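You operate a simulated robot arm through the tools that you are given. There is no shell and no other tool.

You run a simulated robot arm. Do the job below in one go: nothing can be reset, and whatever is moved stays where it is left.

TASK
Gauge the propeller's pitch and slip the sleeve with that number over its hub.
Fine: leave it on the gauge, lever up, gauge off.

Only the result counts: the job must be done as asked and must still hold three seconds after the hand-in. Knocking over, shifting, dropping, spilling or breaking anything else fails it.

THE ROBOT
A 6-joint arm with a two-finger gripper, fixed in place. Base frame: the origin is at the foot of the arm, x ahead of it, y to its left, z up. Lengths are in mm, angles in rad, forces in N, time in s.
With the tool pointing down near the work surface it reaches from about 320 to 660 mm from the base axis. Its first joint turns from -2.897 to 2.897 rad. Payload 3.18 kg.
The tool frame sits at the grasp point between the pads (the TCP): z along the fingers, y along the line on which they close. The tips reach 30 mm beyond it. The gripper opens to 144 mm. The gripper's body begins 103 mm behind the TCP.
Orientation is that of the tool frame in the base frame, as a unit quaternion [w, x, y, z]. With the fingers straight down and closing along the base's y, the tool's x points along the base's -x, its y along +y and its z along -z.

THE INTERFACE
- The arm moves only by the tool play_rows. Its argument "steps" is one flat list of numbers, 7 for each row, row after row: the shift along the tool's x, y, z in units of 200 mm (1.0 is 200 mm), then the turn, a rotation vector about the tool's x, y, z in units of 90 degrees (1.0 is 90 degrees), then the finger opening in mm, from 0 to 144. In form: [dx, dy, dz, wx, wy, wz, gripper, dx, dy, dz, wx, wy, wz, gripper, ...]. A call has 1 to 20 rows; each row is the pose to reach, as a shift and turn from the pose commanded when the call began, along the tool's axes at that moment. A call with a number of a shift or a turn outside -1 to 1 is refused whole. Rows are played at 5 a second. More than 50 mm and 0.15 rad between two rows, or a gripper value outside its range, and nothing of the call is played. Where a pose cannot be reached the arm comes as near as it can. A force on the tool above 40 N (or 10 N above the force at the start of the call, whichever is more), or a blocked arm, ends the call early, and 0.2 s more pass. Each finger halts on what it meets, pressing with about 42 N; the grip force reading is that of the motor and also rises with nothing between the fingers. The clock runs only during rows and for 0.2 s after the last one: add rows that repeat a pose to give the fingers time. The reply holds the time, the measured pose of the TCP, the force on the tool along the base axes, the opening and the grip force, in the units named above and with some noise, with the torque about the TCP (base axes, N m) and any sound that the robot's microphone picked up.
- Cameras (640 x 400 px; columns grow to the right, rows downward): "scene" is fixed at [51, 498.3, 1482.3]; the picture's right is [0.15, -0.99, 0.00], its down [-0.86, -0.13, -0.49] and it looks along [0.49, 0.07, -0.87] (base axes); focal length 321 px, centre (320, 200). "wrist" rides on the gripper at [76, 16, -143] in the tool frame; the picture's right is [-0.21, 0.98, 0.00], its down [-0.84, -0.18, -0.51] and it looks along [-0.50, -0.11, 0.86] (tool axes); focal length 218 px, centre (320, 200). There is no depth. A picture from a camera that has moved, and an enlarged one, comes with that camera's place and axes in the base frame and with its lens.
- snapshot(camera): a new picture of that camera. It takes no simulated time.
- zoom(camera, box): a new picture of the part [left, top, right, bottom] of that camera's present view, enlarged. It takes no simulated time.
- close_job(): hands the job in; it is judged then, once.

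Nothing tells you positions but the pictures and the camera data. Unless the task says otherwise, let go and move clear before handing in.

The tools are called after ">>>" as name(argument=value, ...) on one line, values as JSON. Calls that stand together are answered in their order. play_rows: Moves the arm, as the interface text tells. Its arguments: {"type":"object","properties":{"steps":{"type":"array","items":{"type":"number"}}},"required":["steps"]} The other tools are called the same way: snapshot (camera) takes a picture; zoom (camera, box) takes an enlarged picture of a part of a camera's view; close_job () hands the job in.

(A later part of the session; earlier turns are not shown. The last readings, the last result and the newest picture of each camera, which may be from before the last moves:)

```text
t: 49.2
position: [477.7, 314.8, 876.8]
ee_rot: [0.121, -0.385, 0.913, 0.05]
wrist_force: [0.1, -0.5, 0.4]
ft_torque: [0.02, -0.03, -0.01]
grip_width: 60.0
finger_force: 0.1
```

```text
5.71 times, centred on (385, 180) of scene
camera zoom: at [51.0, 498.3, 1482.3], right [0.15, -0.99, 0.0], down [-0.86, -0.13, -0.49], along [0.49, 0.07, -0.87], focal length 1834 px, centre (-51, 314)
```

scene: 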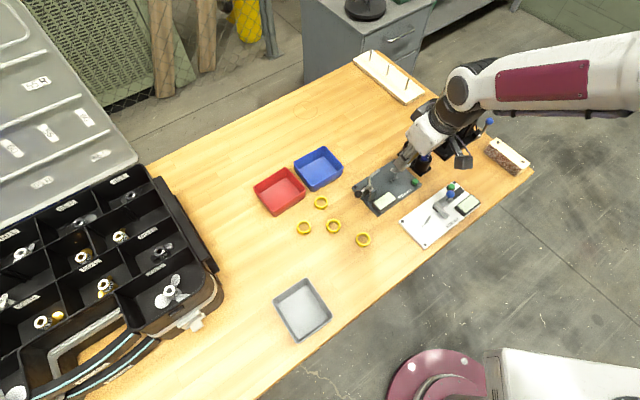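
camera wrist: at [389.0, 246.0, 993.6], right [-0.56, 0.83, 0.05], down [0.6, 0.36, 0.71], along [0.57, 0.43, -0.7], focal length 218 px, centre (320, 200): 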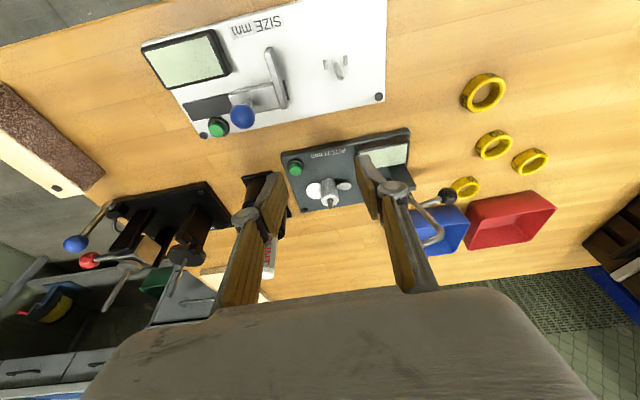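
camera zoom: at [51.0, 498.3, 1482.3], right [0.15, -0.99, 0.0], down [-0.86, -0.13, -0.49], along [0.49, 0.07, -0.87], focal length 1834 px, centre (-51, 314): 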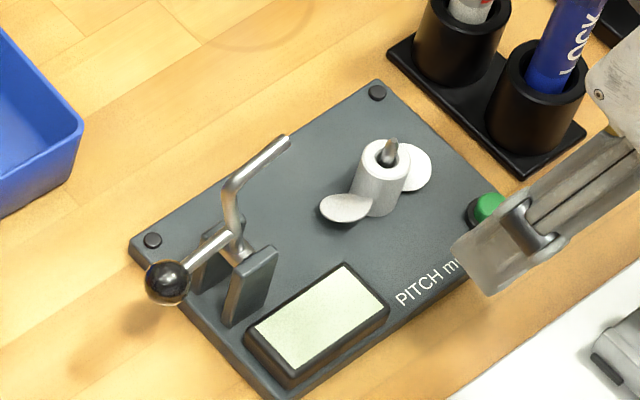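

The propeller is properly seated with one blade toward the lever. Next is the green power button at about (530, 321, 785). I'll close the fingers and hover the tips above it.

>>> play_rows(steps=[0, 0, 0, 0, 0, 0, 30, 0, 0, 0, 0, 0, 0, 0, -0.065, -0.08, 0.0, 0, 0, 0, 0, -0.1305, -0.16, 0.08, 0, 0, 0, 0, -0.1305, -0.16, 0.165, 0, 0, 0, 0, -0.1305, -0.16, 0.165, 0, 0, 0, 0])

>>> zoom(camera="wrist", box=[240, 100, 400, 220])

>>> zoom(camera="scene", box=[375, 145, 455, 215])

```text
t: 50.6
position: [525.0, 316.4, 850.4]
ee_rot: [0.121, -0.384, 0.914, 0.05]
wrist_force: [-0.3, 0.7, 1.1]
ft_torque: [-0.03, -0.02, 0.02]
grip_width: 0.1
finger_force: 30.3
```

```text
3.33 times, centred on (320, 160) of wrist
camera zoom: at [436.0, 247.7, 968.2], right [-0.56, 0.83, 0.05], down [0.6, 0.36, 0.71], along [0.57, 0.43, -0.7], focal length 728 px, centre (320, 333)
```

zoom: 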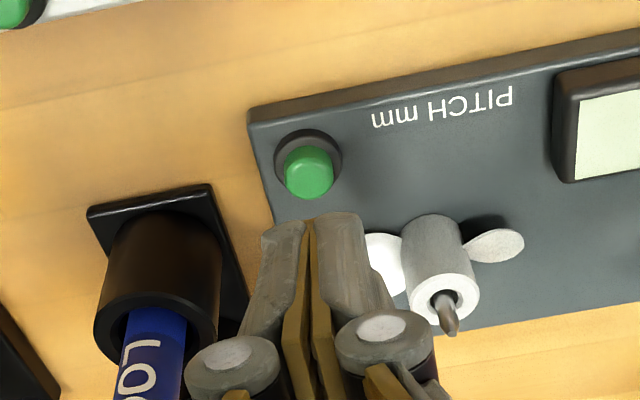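

```text
5.71 times, centred on (415, 180) of scene
camera zoom: at [51.0, 498.3, 1482.3], right [0.15, -0.99, 0.0], down [-0.86, -0.13, -0.49], along [0.49, 0.07, -0.87], focal length 1834 px, centre (-223, 314)
```

zoom: 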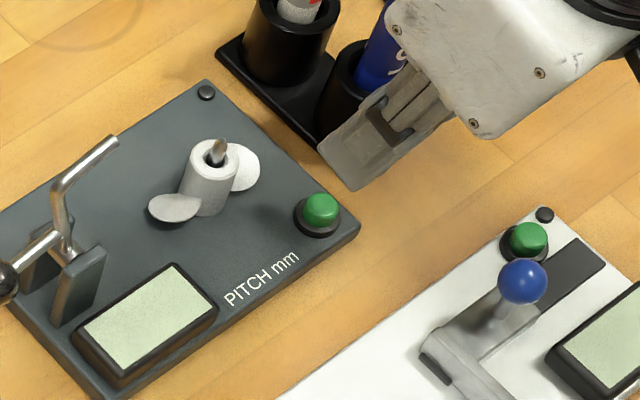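

The tips are nearly over the button. I'll nudge 1.7 mm sideways and come down until just above it.

>>> play_rows(steps=[0.004, -0.0085, 0, 0, 0, 0, 0, 0.0235, -0.0085, 0.0725, 0, 0, 0, 0, 0.0365, -0.0085, 0.121, 0, 0, 0, 0, 0.0404, -0.0085, 0.1354, 0, 0, 0, 0, 0.0404, -0.0085, 0.1354, 0, 0, 0, 0])

>>> zoom(camera="wrist", box=[270, 120, 370, 210])

>>> zoom(camera="scene", box=[395, 155, 435, 190])

```text
t: 51.8
position: [525.9, 316.7, 823.2]
ee_rot: [0.121, -0.385, 0.914, 0.05]
wrist_force: [-0.6, -0.1, 0.1]
ft_torque: [0.0, -0.02, 0.0]
grip_width: 0.0
finger_force: 30.6
```

```text
4.44 times, centred on (320, 165) of wrist
camera zoom: at [436.8, 246.4, 940.5], right [-0.56, 0.83, 0.05], down [0.6, 0.36, 0.71], along [0.57, 0.43, -0.7], focal length 970 px, centre (320, 356)
```

zoom: 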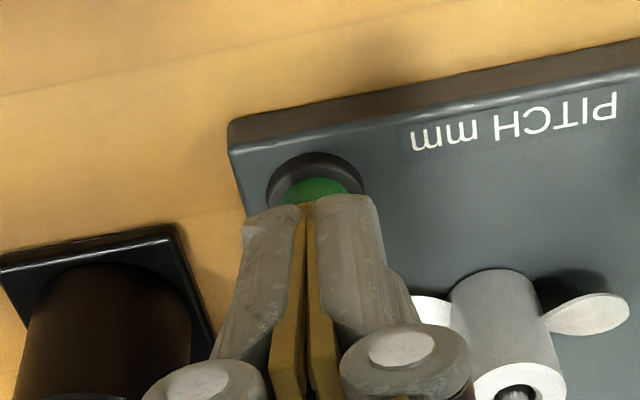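

```text
11.43 times, centred on (415, 172) of scene
camera zoom: at [51.0, 498.3, 1482.3], right [0.15, -0.99, 0.0], down [-0.86, -0.13, -0.49], along [0.49, 0.07, -0.87], focal length 3668 px, centre (-766, 514)
```

zoom: 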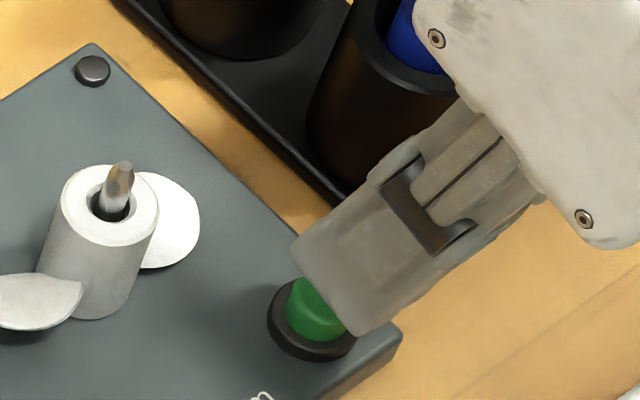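

The tips are just above the button. I'll press down in small steps.

>>> play_rows(steps=[0.0026, 0, 0.0097, 0, 0, 0, 0, 0.0052, 0, 0.0193, 0, 0, 0, 0, 0.0065, 0, 0.0242, 0, 0, 0, 0])

>>> zoom(camera="scene", box=[365, 155, 435, 215])

```text
t: 52.6
position: [524.9, 315.7, 818.4]
ee_rot: [0.12, -0.384, 0.914, 0.051]
wrist_force: [-0.2, 0.5, -0.1]
ft_torque: [-0.02, -0.02, -0.03]
grip_width: 0.2
finger_force: 31.2
```

```text
6.67 times, centred on (400, 185) of scene
camera zoom: at [51.0, 498.3, 1482.3], right [0.15, -0.99, 0.0], down [-0.86, -0.13, -0.49], along [0.49, 0.07, -0.87], focal length 2140 px, centre (-213, 300)
```

zoom: 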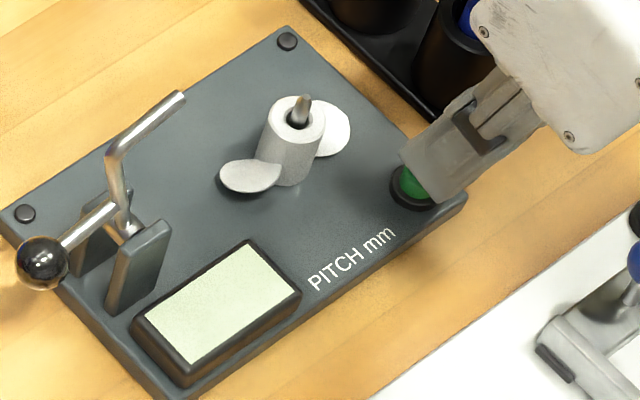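

No contact yet. The tips are about 4 mm above the button by my estimate, so I'll continue in 1.5 mm steps.

>>> play_rows(steps=[0.002, 0.003, 0.0073, 0, 0, 0, 0, 0.0039, 0.005, 0.0145, 0, 0, 0, 0, 0.0059, 0.005, 0.0218, 0, 0, 0, 0])

>>> zoom(camera="scene", box=[365, 155, 435, 215])

```text
t: 53.4
position: [525.1, 316.8, 812.1]
ee_rot: [0.12, -0.385, 0.914, 0.05]
wrist_force: [-1.0, -0.1, -0.6]
ft_torque: [0.02, 0.01, 0.01]
grip_width: 0.0
finger_force: 30.5
```

```text
6.67 times, centred on (400, 185) of scene
camera zoom: at [51.0, 498.3, 1482.3], right [0.15, -0.99, 0.0], down [-0.86, -0.13, -0.49], along [0.49, 0.07, -0.87], focal length 2140 px, centre (-213, 300)
```

zoom: 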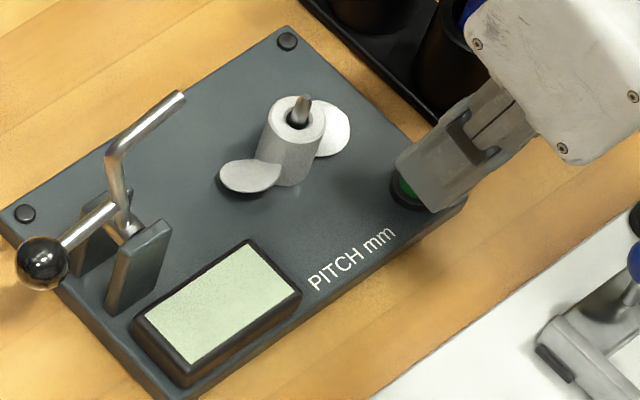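

>>> play_rows(steps=[0.0013, 0, 0.0048, 0, 0, 0, 0, 0.0026, 0, 0.0097, 0, 0, 0, 0, 0.0039, 0, 0.0145, 0, 0, 0, 0])

>>> zoom(camera="scene", box=[365, 155, 435, 215])

>>> zoom(camera="wrist", box=[270, 120, 370, 210])

```text
t: 54.2
position: [525.1, 315.8, 809.2]
ee_rot: [0.122, -0.384, 0.914, 0.05]
wrist_force: [-0.6, 0.0, -0.4]
ft_torque: [0.0, -0.02, -0.01]
grip_width: 0.0
finger_force: 31.2
```

```text
6.67 times, centred on (400, 185) of scene
camera zoom: at [51.0, 498.3, 1482.3], right [0.15, -0.99, 0.0], down [-0.86, -0.13, -0.49], along [0.49, 0.07, -0.87], focal length 2140 px, centre (-213, 300)
```

zoom: 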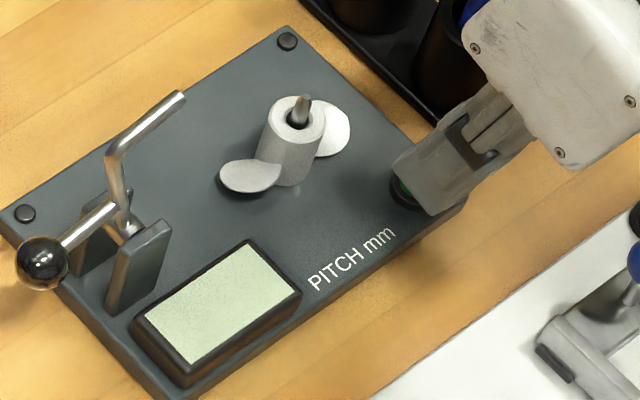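

```text
4.44 times, centred on (320, 165) of wrist
camera zoom: at [435.8, 246.8, 927.9], right [-0.56, 0.83, 0.05], down [0.6, 0.36, 0.71], along [0.57, 0.43, -0.7], focal length 970 px, centre (320, 356)
```

zoom: 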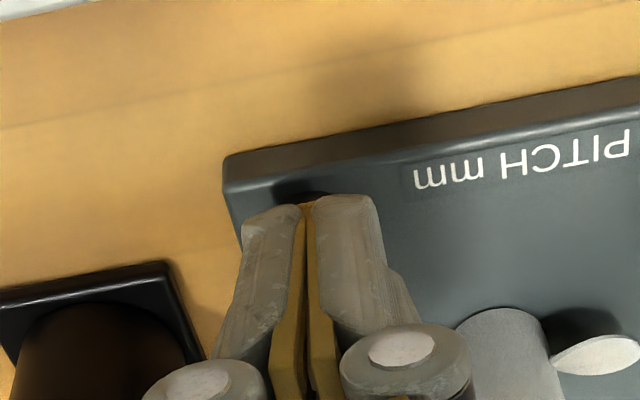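

Still no contact; the button must sit lower than estimated. Continuing in 1 mm steps.

>>> play_rows(steps=[0.0013, 0, 0.0048, 0, 0, 0, 0, 0.0026, 0, 0.0097, 0, 0, 0, 0])

>>> play_rows(steps=[0.0013, 0, 0.0048, 0, 0, 0, 0, 0.0026, 0, 0.0097, 0, 0, 0, 0])

>>> zoom(camera="scene", box=[365, 155, 435, 215])

```text
t: 54.8
position: [524.9, 316.8, 807.8]
ee_rot: [0.122, -0.385, 0.914, 0.05]
wrist_force: [-0.2, 0.3, 0.7]
ft_torque: [0.03, -0.01, -0.03]
grip_width: 6.0
finger_force: 30.6
```

```text
t: 55.4
position: [524.3, 316.4, 806.2]
ee_rot: [0.121, -0.384, 0.914, 0.051]
wrist_force: [-0.7, -1.5, 2.3]
ft_torque: [-0.03, 0.04, 0.0]
grip_width: 6.0
finger_force: 30.3
heard: click
```

```text
6.67 times, centred on (400, 185) of scene
camera zoom: at [51.0, 498.3, 1482.3], right [0.15, -0.99, 0.0], down [-0.86, -0.13, -0.49], along [0.49, 0.07, -0.87], focal length 2140 px, centre (-213, 300)
```

zoom: 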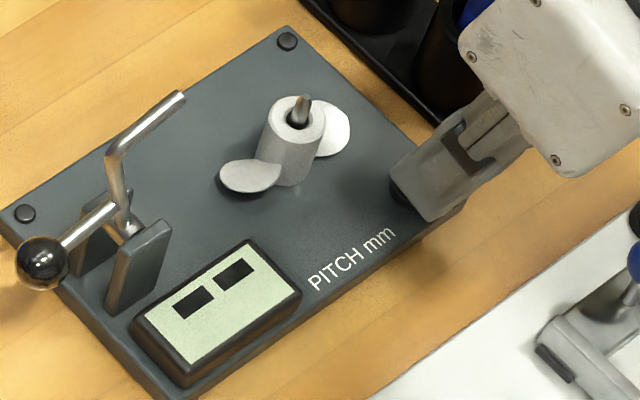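

Click: the display is on and showing two blank dashes. I'll rise away and look at it before working the lever.

>>> play_rows(steps=[-0.0065, 0, -0.0242, 0, 0, 0, 0, -0.026, 0, -0.097, 0, 0, 0, 0, -0.0779, 0, -0.29, 0, 0, 0, 0, -0.104, 0, -0.387, 0, 0, 0, 0, -0.104, 0, -0.387, 0, 0, 0, 0])

>>> zoom(camera="scene", box=[345, 150, 425, 215])

>>> snapshot(camera="wrist")

```text
t: 56.6
position: [525.3, 316.4, 886.0]
ee_rot: [0.121, -0.384, 0.914, 0.05]
wrist_force: [0.2, -1.1, -0.1]
ft_torque: [0.0, 0.01, 0.0]
grip_width: 0.1
finger_force: 30.3
```

```text
6.15 times, centred on (385, 182) of scene
camera zoom: at [51.0, 498.3, 1482.3], right [0.15, -0.99, 0.0], down [-0.86, -0.13, -0.49], along [0.49, 0.07, -0.87], focal length 1975 px, centre (-80, 308)
```

zoom: 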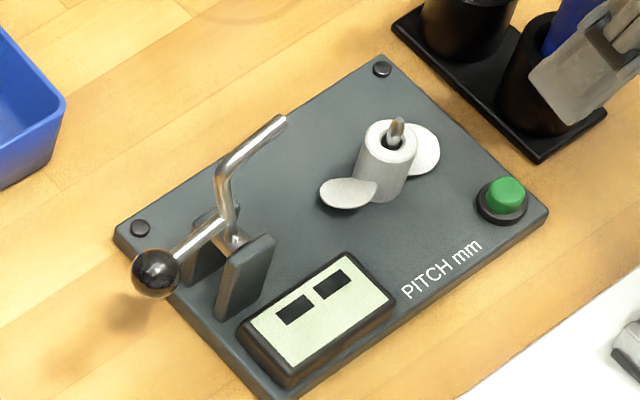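

```text
taken
camera wrist: at [435.4, 246.8, 1004.3], right [-0.56, 0.83, 0.05], down [0.6, 0.36, 0.71], along [0.57, 0.43, -0.7], focal length 218 px, centre (320, 200)
```

wrist: 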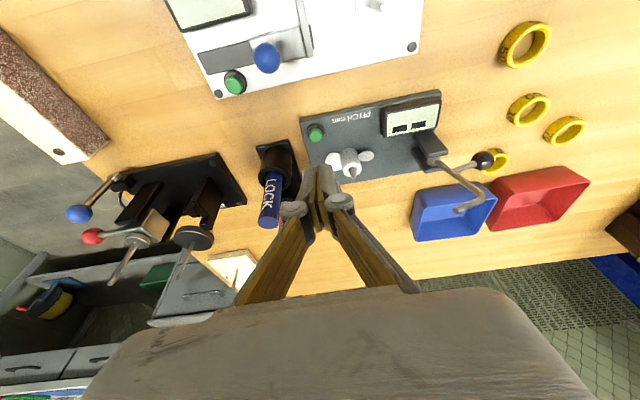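

The gauge is on and waiting for the lever. I'll zoom in on the lever from this viewpoint to triangulate it.

>>> zoom(camera="wrist", box=[400, 120, 520, 220])

>>> zoom(camera="scene", box=[352, 160, 392, 195])

```text
4.00 times, centred on (460, 170) of wrist
camera zoom: at [435.4, 246.8, 1004.3], right [-0.56, 0.83, 0.05], down [0.6, 0.36, 0.71], along [0.57, 0.43, -0.7], focal length 873 px, centre (-240, 320)
```

zoom: 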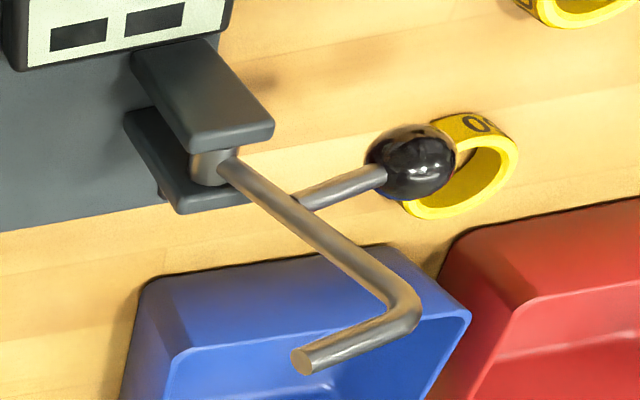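

```text
11.43 times, centred on (372, 178) of scene
camera zoom: at [51.0, 498.3, 1482.3], right [0.15, -0.99, 0.0], down [-0.86, -0.13, -0.49], along [0.49, 0.07, -0.87], focal length 3668 px, centre (-274, 457)
```

zoom: 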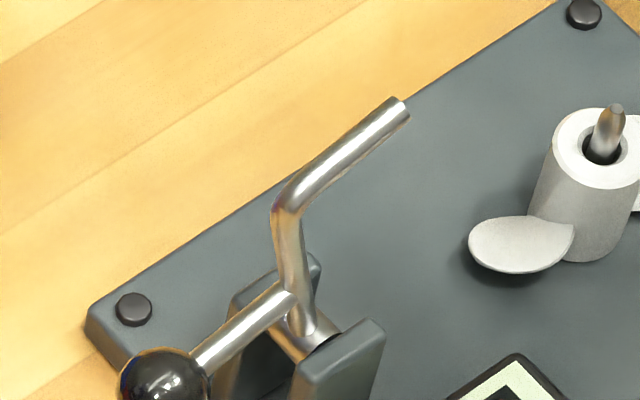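

Lever geometry, with e1 measured from the pin along the plate: axle at e1≈88, z 812; raised foot at e1≈77, z 884; bend at e1≈104, z 872; ball at e1≈130, z 827. The wedge between ball and arm is about 27 mm, so closed fingertips can enter it and push the arm over. I'll first stage on the inner side of the lever.

>>> play_rows(steps=[0.046, 0.196, -0.001, 0, 0, 0, 0, 0.093, 0.39, -0.002, 0, 0, 0, 0, 0.14, 0.587, -0.004, 0, 0, 0, 0, 0.186, 0.783, -0.0055, 0, 0, 0, 0, 0.186, 0.783, -0.0055, 0, 0, 0, 0])

>>> snapshot(camera="wrist")

>>> zoom(camera="scene", box=[330, 140, 430, 220])

```text
t: 57.8
position: [386.2, 398.3, 878.4]
ee_rot: [0.121, -0.385, 0.914, 0.05]
wrist_force: [-0.4, -0.8, -1.2]
ft_torque: [0.01, 0.0, -0.02]
grip_width: 0.0
finger_force: 30.5
```

```text
taken
camera wrist: at [297.3, 329.1, 996.0], right [-0.56, 0.83, 0.05], down [0.6, 0.36, 0.71], along [0.57, 0.43, -0.7], focal length 218 px, centre (320, 200)
```

wrist: 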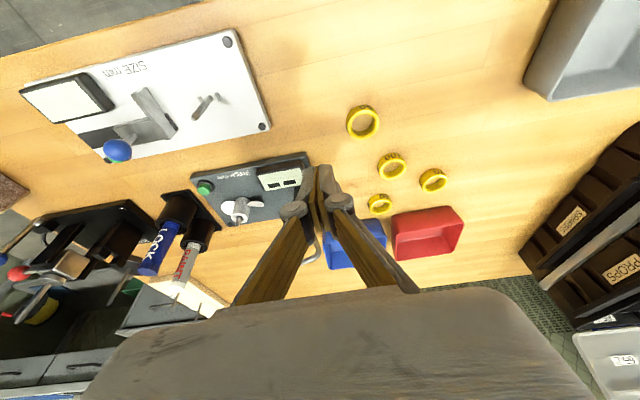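

```text
5.00 times, centred on (380, 180) of scene
camera zoom: at [51.0, 498.3, 1482.3], right [0.15, -0.99, 0.0], down [-0.86, -0.13, -0.49], along [0.49, 0.07, -0.87], focal length 1605 px, centre (20, 300)
```

zoom: 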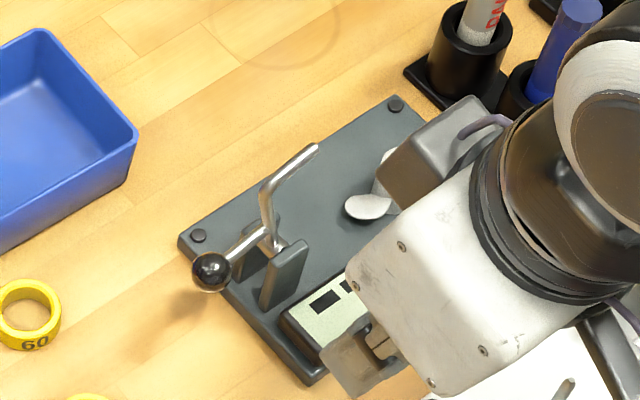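

Now I'll slide outward toward the wedge, stopping short to verify.

>>> play_rows(steps=[-0.1, -0.001, 0.028, 0, 0, 0, 0, -0.2, -0.002, 0.056, 0, 0, 0, 0, -0.2856, -0.003, 0.079, 0, 0, 0, 0, -0.2856, -0.003, 0.079, 0, 0, 0, 0])

>>> zoom(camera="wrist", box=[240, 100, 400, 220])

>>> zoom(camera="scene", box=[340, 150, 400, 200])

```text
t: 58.8
position: [429.6, 441.7, 877.8]
ee_rot: [0.12, -0.385, 0.914, 0.05]
wrist_force: [-0.4, -0.2, 0.1]
ft_torque: [0.01, -0.01, 0.0]
grip_width: 0.0
finger_force: 30.4
```

```text
3.33 times, centred on (320, 160) of wrist
camera zoom: at [340.3, 372.2, 995.4], right [-0.56, 0.83, 0.05], down [0.6, 0.36, 0.71], along [0.57, 0.43, -0.7], focal length 728 px, centre (320, 333)
```

zoom: 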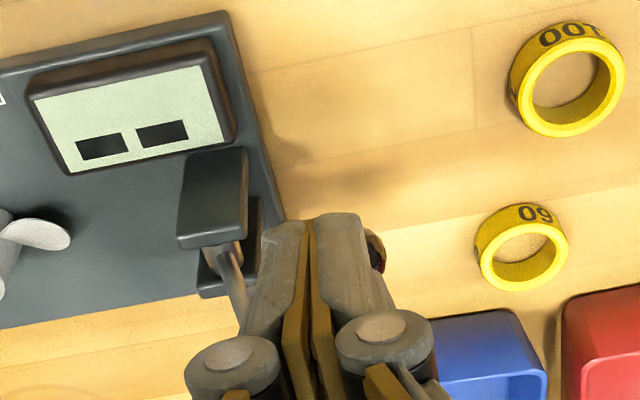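

```text
8.00 times, centred on (370, 175) of scene
camera zoom: at [51.0, 498.3, 1482.3], right [0.15, -0.99, 0.0], down [-0.86, -0.13, -0.49], along [0.49, 0.07, -0.87], focal length 2567 px, centre (-80, 400)
```

zoom: 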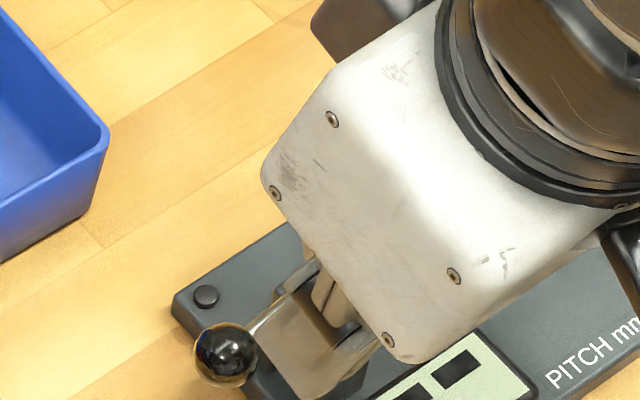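

The fingers line up between arm and ball. I'll finish sliding in, 2 mm more toward the ball side for clearance.

>>> play_rows(steps=[0, 0.01, 0, 0, 0, 0, 0, -0.06, 0.01, 0.017, 0, 0, 0, 0, -0.1224, 0.009, 0.034, 0, 0, 0, 0, -0.1224, 0.009, 0.034, 0, 0, 0, 0])

>>> zoom(camera="wrist", box=[240, 100, 400, 220])

>>> zoom(camera="scene", box=[340, 150, 400, 200])

```text
t: 59.8
position: [445.8, 460.5, 877.5]
ee_rot: [0.121, -0.385, 0.914, 0.05]
wrist_force: [-0.2, 0.2, 0.3]
ft_torque: [0.02, -0.02, 0.01]
grip_width: 0.0
finger_force: 30.3
```

```text
3.33 times, centred on (320, 160) of wrist
camera zoom: at [356.8, 391.7, 994.9], right [-0.56, 0.83, 0.05], down [0.6, 0.36, 0.71], along [0.57, 0.43, -0.7], focal length 728 px, centre (320, 333)
```

zoom: 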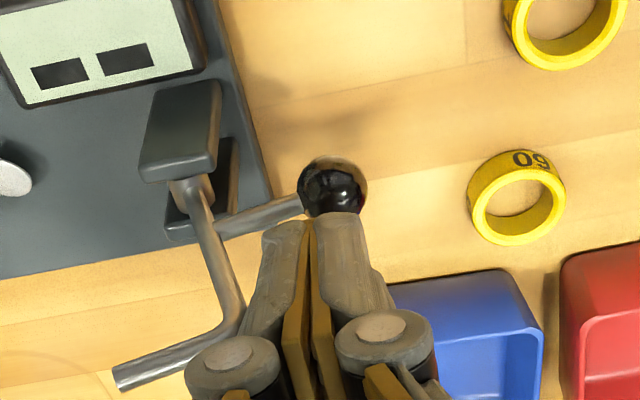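

```text
8.00 times, centred on (370, 175) of scene
camera zoom: at [51.0, 498.3, 1482.3], right [0.15, -0.99, 0.0], down [-0.86, -0.13, -0.49], along [0.49, 0.07, -0.87], focal length 2567 px, centre (-80, 400)
```

zoom: 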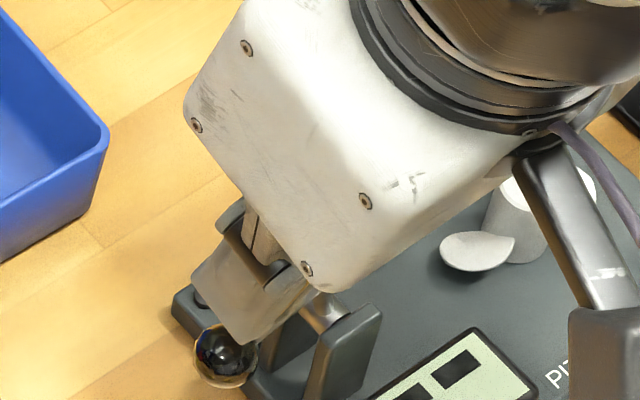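

The fingers are in the wedge: the arm on their left, the ball just below on the inner side. I'll now push along −e1 toward the pin, following the arm.

>>> play_rows(steps=[0, -0.03, 0, 0, 0, 0, 0, 0, -0.06, 0, 0, 0, 0, 0, 0, -0.09, 0, 0, 0, 0, 0, 0, -0.12, 0, 0, 0, 0, 0])

>>> zoom(camera="wrist", box=[240, 100, 400, 220])

>>> zoom(camera="scene", box=[340, 150, 400, 200])

```text
t: 60.8
position: [464.0, 443.8, 878.2]
ee_rot: [0.121, -0.384, 0.914, 0.05]
wrist_force: [-1.4, -0.1, -0.5]
ft_torque: [0.0, 0.01, 0.0]
grip_width: 0.4
finger_force: 30.7
```

```text
3.33 times, centred on (320, 160) of wrist
camera zoom: at [374.1, 374.8, 994.8], right [-0.56, 0.83, 0.05], down [0.6, 0.36, 0.71], along [0.57, 0.43, -0.7], focal length 728 px, centre (320, 333)
```

zoom: 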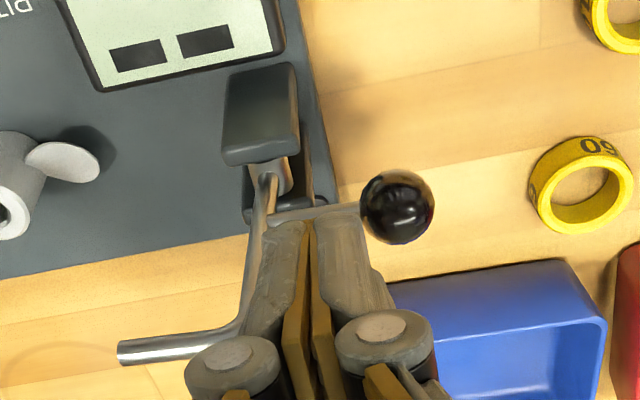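

```text
8.00 times, centred on (370, 175) of scene
camera zoom: at [51.0, 498.3, 1482.3], right [0.15, -0.99, 0.0], down [-0.86, -0.13, -0.49], along [0.49, 0.07, -0.87], focal length 2567 px, centre (-80, 400)
```

zoom: 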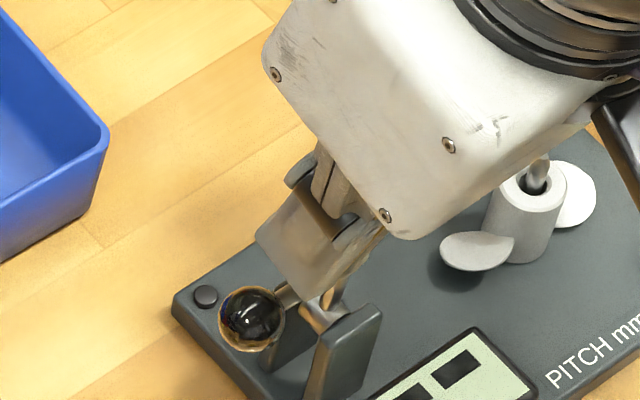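

The lever is turning, with light force, and the ball is rising. I'll continue the push along the arc.

>>> play_rows(steps=[0, -0.0225, 0, 0, 0, 0, 0, 0, -0.045, 0, 0, 0, 0, 0, 0.0013, -0.0675, 0.0048, 0, 0, 0, 0, 0.0026, -0.09, 0.0097, 0, 0, 0, 0, 0.0032, -0.11, 0.0121, 0, 0, 0, 0, 0.0039, -0.13, 0.0145, 0, 0, 0, 0])

>>> zoom(camera="wrist", box=[240, 100, 400, 220])

>>> zoom(camera="scene", box=[340, 150, 400, 200])

```text
t: 62.2
position: [481.4, 425.8, 873.9]
ee_rot: [0.122, -0.385, 0.914, 0.05]
wrist_force: [-0.1, 0.1, 0.6]
ft_torque: [0.02, -0.01, -0.02]
grip_width: 0.2
finger_force: 30.6
```

```text
3.33 times, centred on (320, 160) of wrist
camera zoom: at [392.6, 356.8, 991.6], right [-0.56, 0.83, 0.05], down [0.6, 0.36, 0.71], along [0.57, 0.43, -0.7], focal length 728 px, centre (320, 333)
```

zoom: 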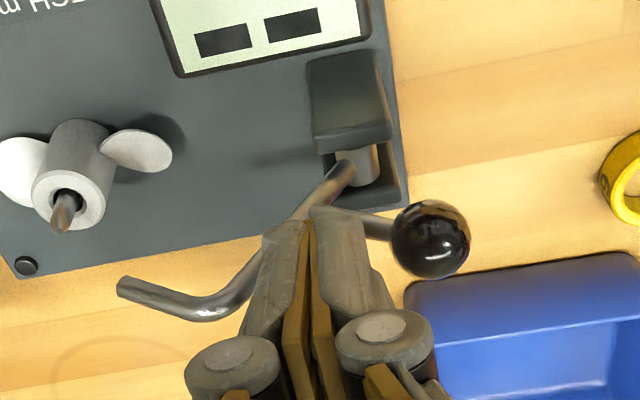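

```text
8.00 times, centred on (370, 175) of scene
camera zoom: at [51.0, 498.3, 1482.3], right [0.15, -0.99, 0.0], down [-0.86, -0.13, -0.49], along [0.49, 0.07, -0.87], focal length 2567 px, centre (-80, 400)
```

zoom: 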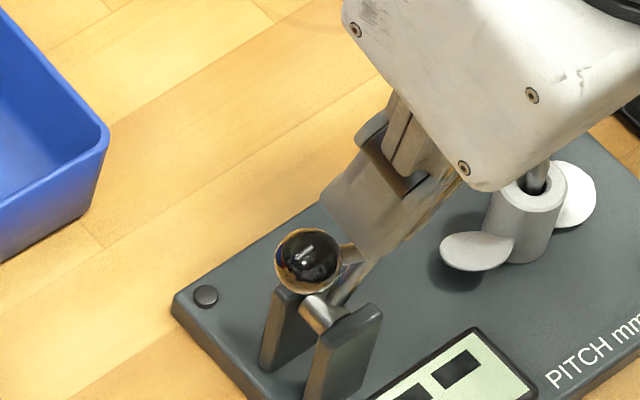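

>>> play_rows(steps=[0.002, -0.019, 0.0073, 0, 0, 0, 0, 0.0039, -0.0375, 0.0145, 0, 0, 0, 0, 0.0078, -0.054, 0.029, 0, 0, 0, 0, 0.0117, -0.07, 0.0435, 0, 0, 0, 0])

>>> zoom(camera="wrist", box=[240, 100, 400, 220])

>>> zoom(camera="scene", box=[340, 150, 400, 200])

```text
t: 63.2
position: [492.0, 416.4, 864.4]
ee_rot: [0.121, -0.385, 0.914, 0.05]
wrist_force: [0.1, -0.4, 1.7]
ft_torque: [-0.01, 0.04, 0.01]
grip_width: 0.1
finger_force: 30.6
```

```text
3.33 times, centred on (320, 160) of wrist
camera zoom: at [402.9, 347.0, 982.8], right [-0.56, 0.83, 0.05], down [0.6, 0.36, 0.71], along [0.57, 0.43, -0.7], focal length 728 px, centre (320, 333)
```

zoom: 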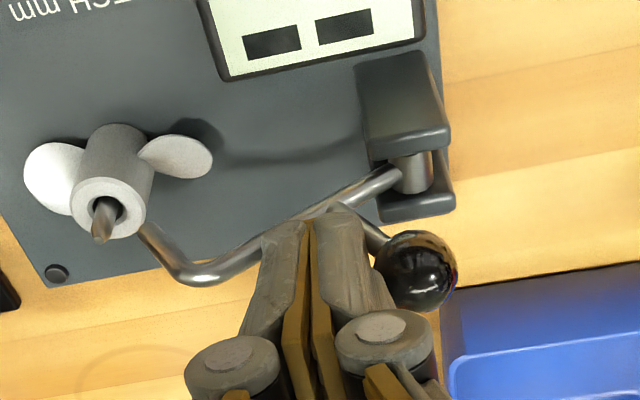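

```text
8.00 times, centred on (370, 175) of scene
camera zoom: at [51.0, 498.3, 1482.3], right [0.15, -0.99, 0.0], down [-0.86, -0.13, -0.49], along [0.49, 0.07, -0.87], focal length 2567 px, centre (-80, 400)
```

zoom: 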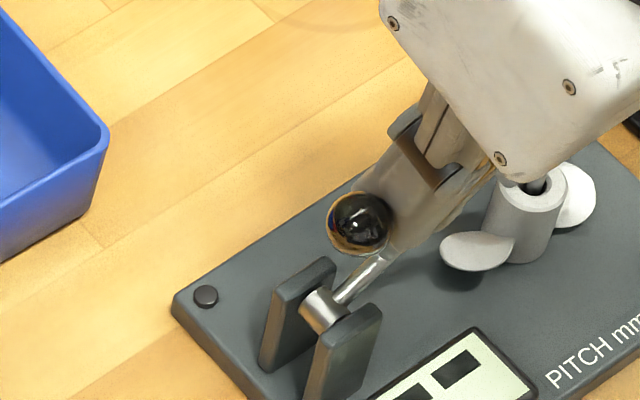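

The arm is at roughly 150° and its foot is nearing the blade. I'll keep following: inward along −e1 and downward.

>>> play_rows(steps=[0.0039, -0.0225, 0.0145, 0, 0, 0, 0, 0.0078, -0.045, 0.029, 0, 0, 0, 0, 0.0117, -0.0675, 0.0435, 0, 0, 0, 0])

>>> zoom(camera="wrist", box=[240, 100, 400, 220])

>>> zoom(camera="scene", box=[350, 150, 410, 200])

```text
t: 64.0
position: [501.4, 406.6, 855.8]
ee_rot: [0.122, -0.385, 0.913, 0.05]
wrist_force: [1.1, -0.5, 0.0]
ft_torque: [0.0, -0.01, 0.04]
grip_width: 0.0
finger_force: 31.5
```

```text
3.33 times, centred on (320, 160) of wrist
camera zoom: at [412.3, 337.5, 973.9], right [-0.56, 0.83, 0.05], down [0.6, 0.36, 0.71], along [0.57, 0.43, -0.7], focal length 728 px, centre (320, 333)
```

zoom: 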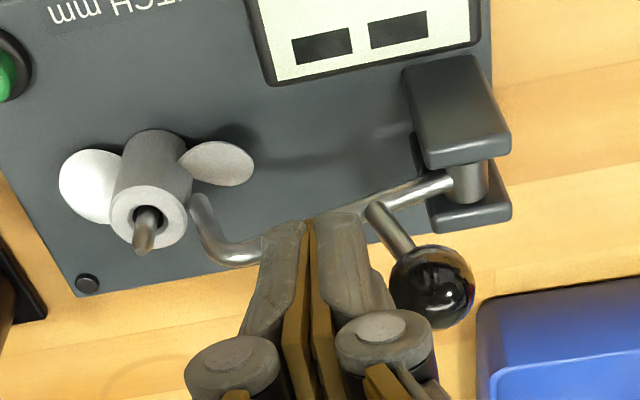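

```text
8.00 times, centred on (380, 175) of scene
camera zoom: at [51.0, 498.3, 1482.3], right [0.15, -0.99, 0.0], down [-0.86, -0.13, -0.49], along [0.49, 0.07, -0.87], focal length 2567 px, centre (-160, 400)
```

zoom: 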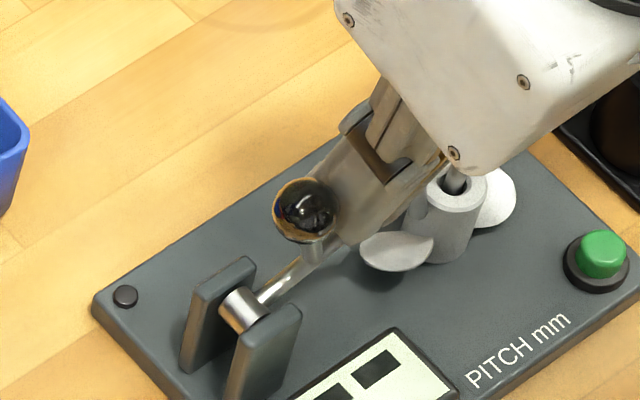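

The foot is just beside or above the blade. I'll push a little further down until it seats or the display changes.

>>> play_rows(steps=[0.0039, -0.0125, 0.0145, 0, 0, 0, 0, 0.0078, -0.025, 0.029, 0, 0, 0, 0])

>>> zoom(camera="wrist", box=[240, 100, 400, 220])

>>> zoom(camera="scene", box=[350, 150, 410, 200])

```text
t: 64.6
position: [504.5, 404.1, 849.2]
ee_rot: [0.121, -0.385, 0.914, 0.05]
wrist_force: [-0.1, 0.0, 0.4]
ft_torque: [-0.01, 0.01, 0.01]
grip_width: 0.0
finger_force: 30.9
```

```text
3.33 times, centred on (320, 160) of wrist
camera zoom: at [415.8, 333.9, 967.8], right [-0.56, 0.83, 0.05], down [0.6, 0.36, 0.71], along [0.57, 0.43, -0.7], focal length 728 px, centre (320, 333)
```

zoom: 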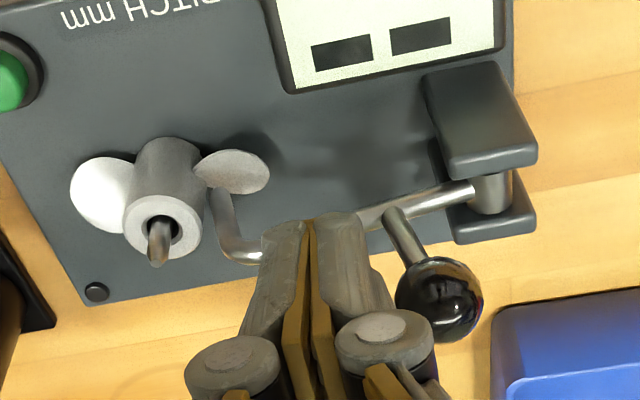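

```text
8.00 times, centred on (380, 175) of scene
camera zoom: at [51.0, 498.3, 1482.3], right [0.15, -0.99, 0.0], down [-0.86, -0.13, -0.49], along [0.49, 0.07, -0.87], focal length 2567 px, centre (-160, 400)
```

zoom: 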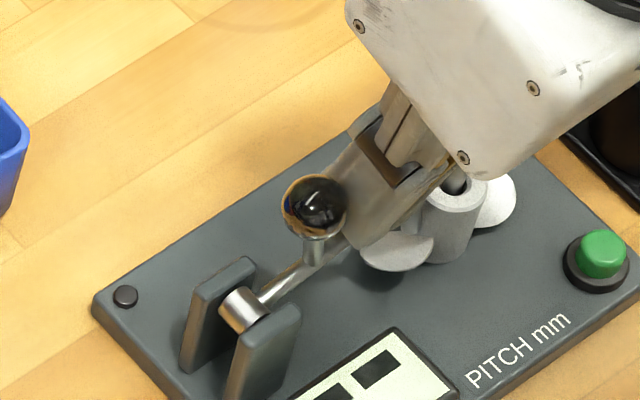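

>>> play_rows(steps=[0.0026, -0.005, 0.0097, 0, 0, 0, 0, 0.0052, -0.01, 0.0193, 0, 0, 0, 0])

>>> zoom(camera="wrist", box=[240, 100, 400, 220])

>>> zoom(camera="scene", box=[350, 150, 410, 200])

```text
t: 65.2
position: [506.8, 402.2, 846.2]
ee_rot: [0.122, -0.385, 0.913, 0.051]
wrist_force: [1.1, -1.9, 3.5]
ft_torque: [0.03, 0.01, 0.02]
grip_width: 5.9
finger_force: 31.0
```

```text
3.33 times, centred on (320, 160) of wrist
camera zoom: at [417.1, 332.4, 964.0], right [-0.56, 0.83, 0.05], down [0.6, 0.36, 0.71], along [0.57, 0.43, -0.7], focal length 728 px, centre (320, 333)
```

zoom: 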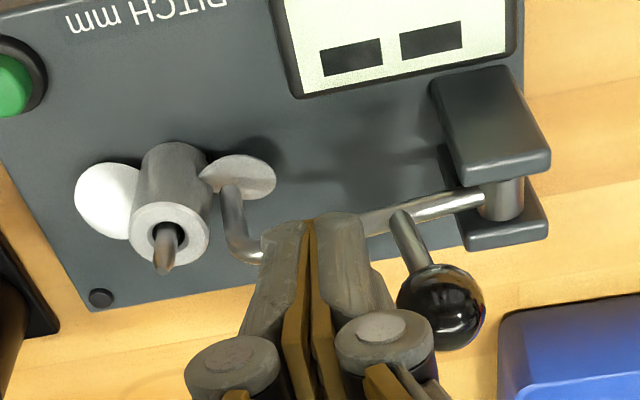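

```text
8.00 times, centred on (380, 175) of scene
camera zoom: at [51.0, 498.3, 1482.3], right [0.15, -0.99, 0.0], down [-0.86, -0.13, -0.49], along [0.49, 0.07, -0.87], focal length 2567 px, centre (-160, 400)
```

zoom: 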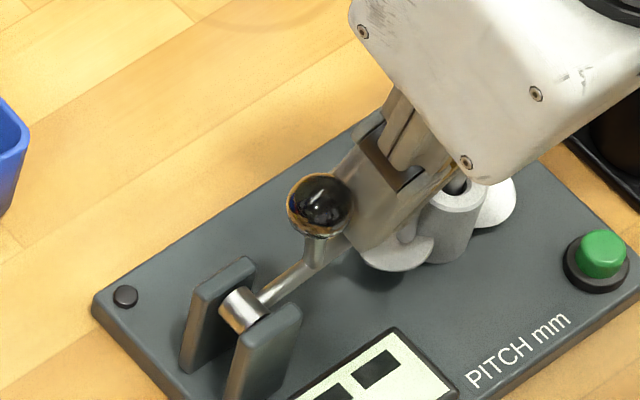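

>>> play_rows(steps=[0.002, -0.002, 0.0073, 0, 0, 0, 0, 0.002, -0.002, 0.0073, 0, 0, 0, 0])

>>> zoom(camera="scene", box=[350, 150, 430, 220])

>>> zoom(camera="wrist", box=[240, 60, 440, 220])

```text
t: 65.8
position: [506.0, 400.7, 845.4]
ee_rot: [0.122, -0.385, 0.914, 0.05]
wrist_force: [3.7, -6.0, 8.5]
ft_torque: [0.04, -0.01, 0.0]
grip_width: 6.0
finger_force: 30.3
```

```text
5.71 times, centred on (390, 185) of scene
camera zoom: at [51.0, 498.3, 1482.3], right [0.15, -0.99, 0.0], down [-0.86, -0.13, -0.49], along [0.49, 0.07, -0.87], focal length 1834 px, centre (-80, 286)
```

zoom: 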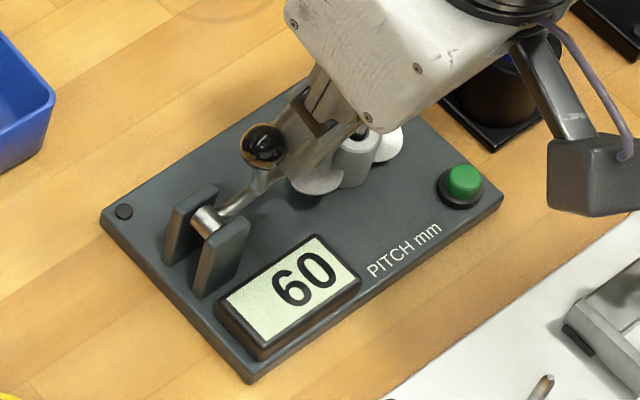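

```text
2.50 times, centred on (340, 140) of wrist
camera zoom: at [417.4, 332.1, 962.8], right [-0.56, 0.83, 0.05], down [0.6, 0.36, 0.71], along [0.57, 0.43, -0.7], focal length 546 px, centre (270, 350)
```

zoom: 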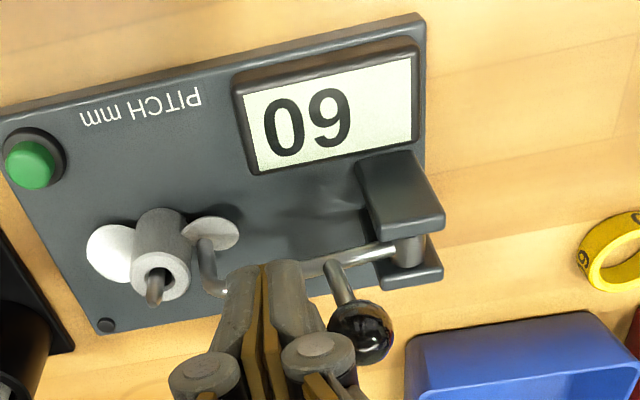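

The display reads 60, upright in the same sense as the "PITCH mm" label, so the 60 sleeve is the one. I'll now raise the lever by retracing the arc, with the fingers pushing the ball back.

>>> play_rows(steps=[-0.0073, 0.0155, -0.0271, 0, 0, 0, 0, -0.0151, 0.038, -0.0561, 0, 0, 0, 0, -0.0216, 0.0705, -0.0803, 0, 0, 0, 0, -0.0281, 0.1055, -0.1045, 0, 0, 0, 0, -0.0359, 0.138, -0.1336, 0, 0, 0, 0, -0.0398, 0.1755, -0.1481, 0, 0, 0, 0])

>>> zoom(camera="wrist", box=[240, 60, 440, 220])

>>> zoom(camera="scene", box=[340, 140, 430, 210])

```text
t: 67.2
position: [481.4, 425.9, 876.4]
ee_rot: [0.121, -0.384, 0.914, 0.05]
wrist_force: [0.8, -0.1, -0.2]
ft_torque: [-0.01, 0.0, -0.01]
grip_width: 0.1
finger_force: 31.1
```

```text
2.50 times, centred on (340, 140) of wrist
camera zoom: at [392.2, 357.1, 993.5], right [-0.56, 0.83, 0.05], down [0.6, 0.36, 0.71], along [0.57, 0.43, -0.7], focal length 546 px, centre (270, 350)
```

zoom: 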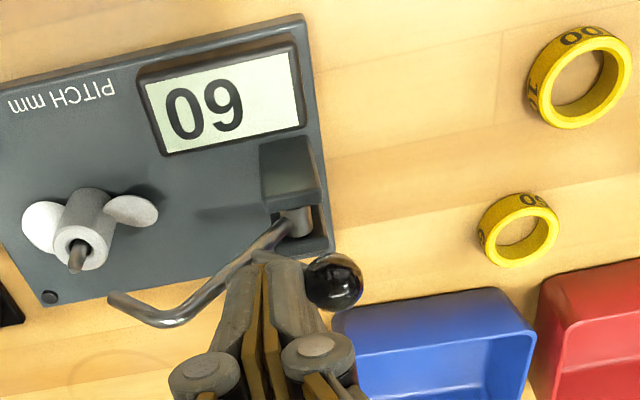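

```text
5.71 times, centred on (385, 175) of scene
camera zoom: at [51.0, 498.3, 1482.3], right [0.15, -0.99, 0.0], down [-0.86, -0.13, -0.49], along [0.49, 0.07, -0.87], focal length 1834 px, centre (-51, 343)
```

zoom: 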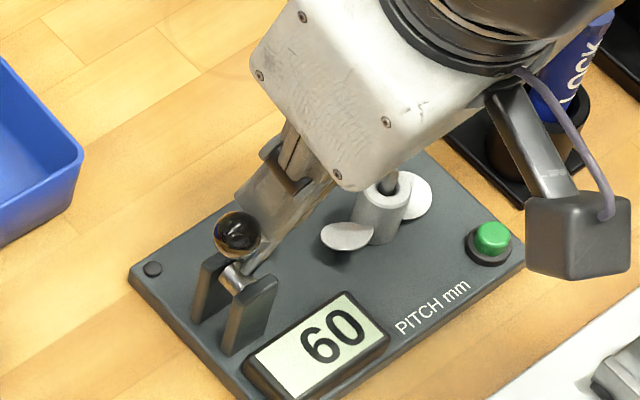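

The lever is following back and the display holds 60. I'll continue the reverse push.

>>> play_rows(steps=[-0.0013, 0.02, -0.0048, 0, 0, 0, 0, -0.0026, 0.045, -0.0097, 0, 0, 0, 0, -0.0026, 0.07, -0.0097, 0, 0, 0, 0, -0.0026, 0.1, -0.0097, 0, 0, 0, 0, -0.0026, 0.13, -0.0097, 0, 0, 0, 0, -0.0026, 0.16, -0.0097, 0, 0, 0, 0])

>>> zoom(camera="wrist", box=[240, 60, 440, 220])

>>> zoom(camera="scene", box=[340, 140, 430, 210])

```text
t: 68.6
position: [458.5, 449.1, 877.6]
ee_rot: [0.121, -0.385, 0.914, 0.05]
wrist_force: [-0.4, 0.0, -0.3]
ft_torque: [0.0, -0.04, -0.01]
grip_width: 0.2
finger_force: 30.4
```

```text
2.50 times, centred on (340, 140) of wrist
camera zoom: at [369.3, 379.4, 995.0], right [-0.56, 0.83, 0.05], down [0.6, 0.36, 0.71], along [0.57, 0.43, -0.7], focal length 546 px, centre (270, 350)
```

zoom: 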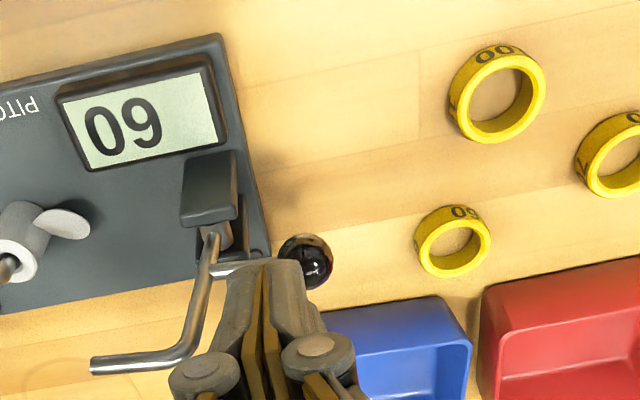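

```text
5.71 times, centred on (385, 175) of scene
camera zoom: at [51.0, 498.3, 1482.3], right [0.15, -0.99, 0.0], down [-0.86, -0.13, -0.49], along [0.49, 0.07, -0.87], focal length 1834 px, centre (-51, 343)
```

zoom: 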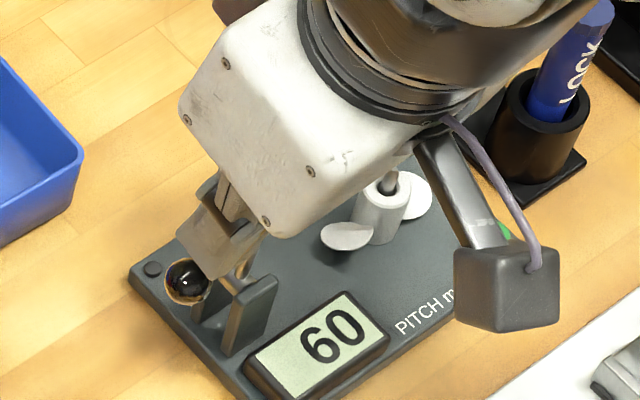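

>>> play_rows(steps=[0, 0.03, 0, 0, 0, 0, 0, 0, 0.06, 0, 0, 0, 0, 0, 0, 0.085, 0, 0, 0, 0, 0, 0, 0.085, 0, 0, 0, 0, 0])

>>> zoom(camera="wrist", box=[240, 100, 400, 220])

>>> zoom(camera="scene", box=[340, 140, 430, 210])

```text
t: 69.6
position: [446.3, 459.6, 877.6]
ee_rot: [0.122, -0.385, 0.913, 0.051]
wrist_force: [-0.6, -0.9, 0.3]
ft_torque: [-0.04, 0.02, -0.01]
grip_width: 0.0
finger_force: 31.0
```

```text
3.33 times, centred on (320, 160) of wrist
camera zoom: at [357.2, 390.9, 995.4], right [-0.56, 0.83, 0.05], down [0.6, 0.36, 0.71], along [0.57, 0.43, -0.7], focal length 728 px, centre (320, 333)
```

zoom: 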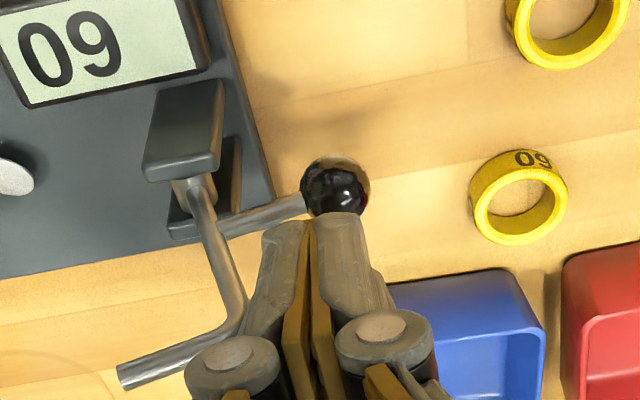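

```text
5.71 times, centred on (385, 175) of scene
camera zoom: at [51.0, 498.3, 1482.3], right [0.15, -0.99, 0.0], down [-0.86, -0.13, -0.49], along [0.49, 0.07, -0.87], focal length 1834 px, centre (-51, 343)
```

zoom: 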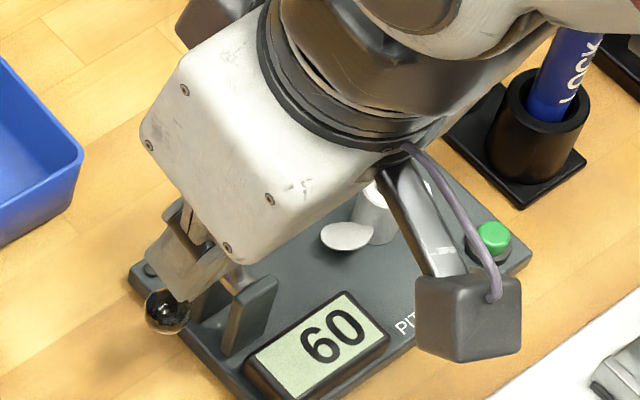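

The lever is back exactly where it started. I'll retreat inward, then return above the green button to switch the gauge off.

>>> play_rows(steps=[0.136, 0.001, -0.038, 0, 0, 0, 0, 0.272, 0.003, -0.075, 0, 0, 0, 0, 0.408, 0.004, -0.113, 0, 0, 0, 0, 0.3615, -0.192, -0.1115, 0, 0, 0, 0, 0.315, -0.388, -0.11, 0, 0, 0, 0, 0.2685, -0.584, -0.109, 0, 0, 0, 0, 0.222, -0.779, -0.1075, 0, 0, 0, 0, 0.222, -0.779, -0.1075, 0, 0, 0, 0])

>>> zoom(camera="wrist", box=[240, 100, 400, 220])

>>> zoom(camera="scene", box=[340, 140, 430, 210])

```text
t: 71.4
position: [523.5, 316.9, 886.7]
ee_rot: [0.121, -0.385, 0.913, 0.051]
wrist_force: [-0.3, -0.4, -0.1]
ft_torque: [0.0, 0.01, 0.01]
grip_width: 0.0
finger_force: 30.4
```

```text
3.33 times, centred on (320, 160) of wrist
camera zoom: at [435.1, 248.2, 1004.8], right [-0.56, 0.83, 0.05], down [0.6, 0.36, 0.71], along [0.57, 0.43, -0.7], focal length 728 px, centre (320, 333)
```

zoom: 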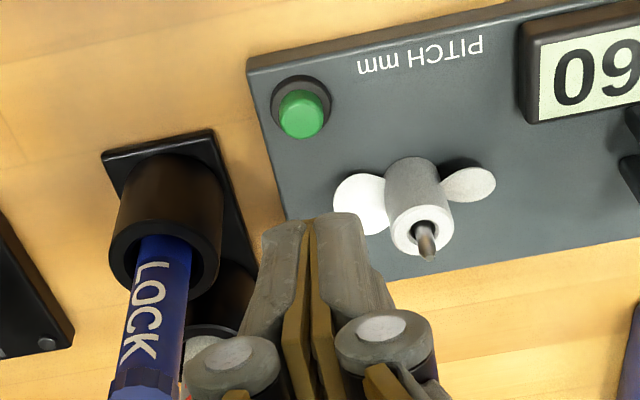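

```text
5.71 times, centred on (385, 175) of scene
camera zoom: at [51.0, 498.3, 1482.3], right [0.15, -0.99, 0.0], down [-0.86, -0.13, -0.49], along [0.49, 0.07, -0.87], focal length 1834 px, centre (-51, 343)
```

zoom: 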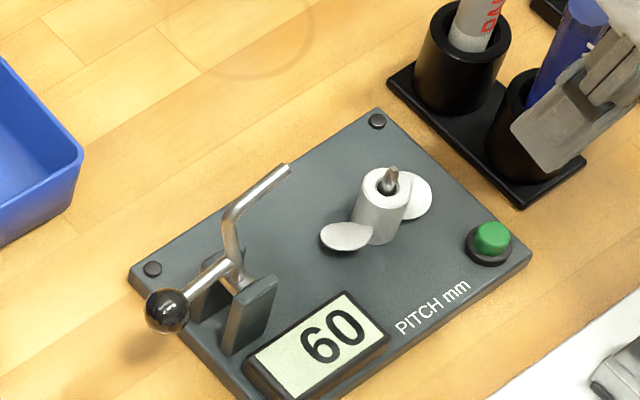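

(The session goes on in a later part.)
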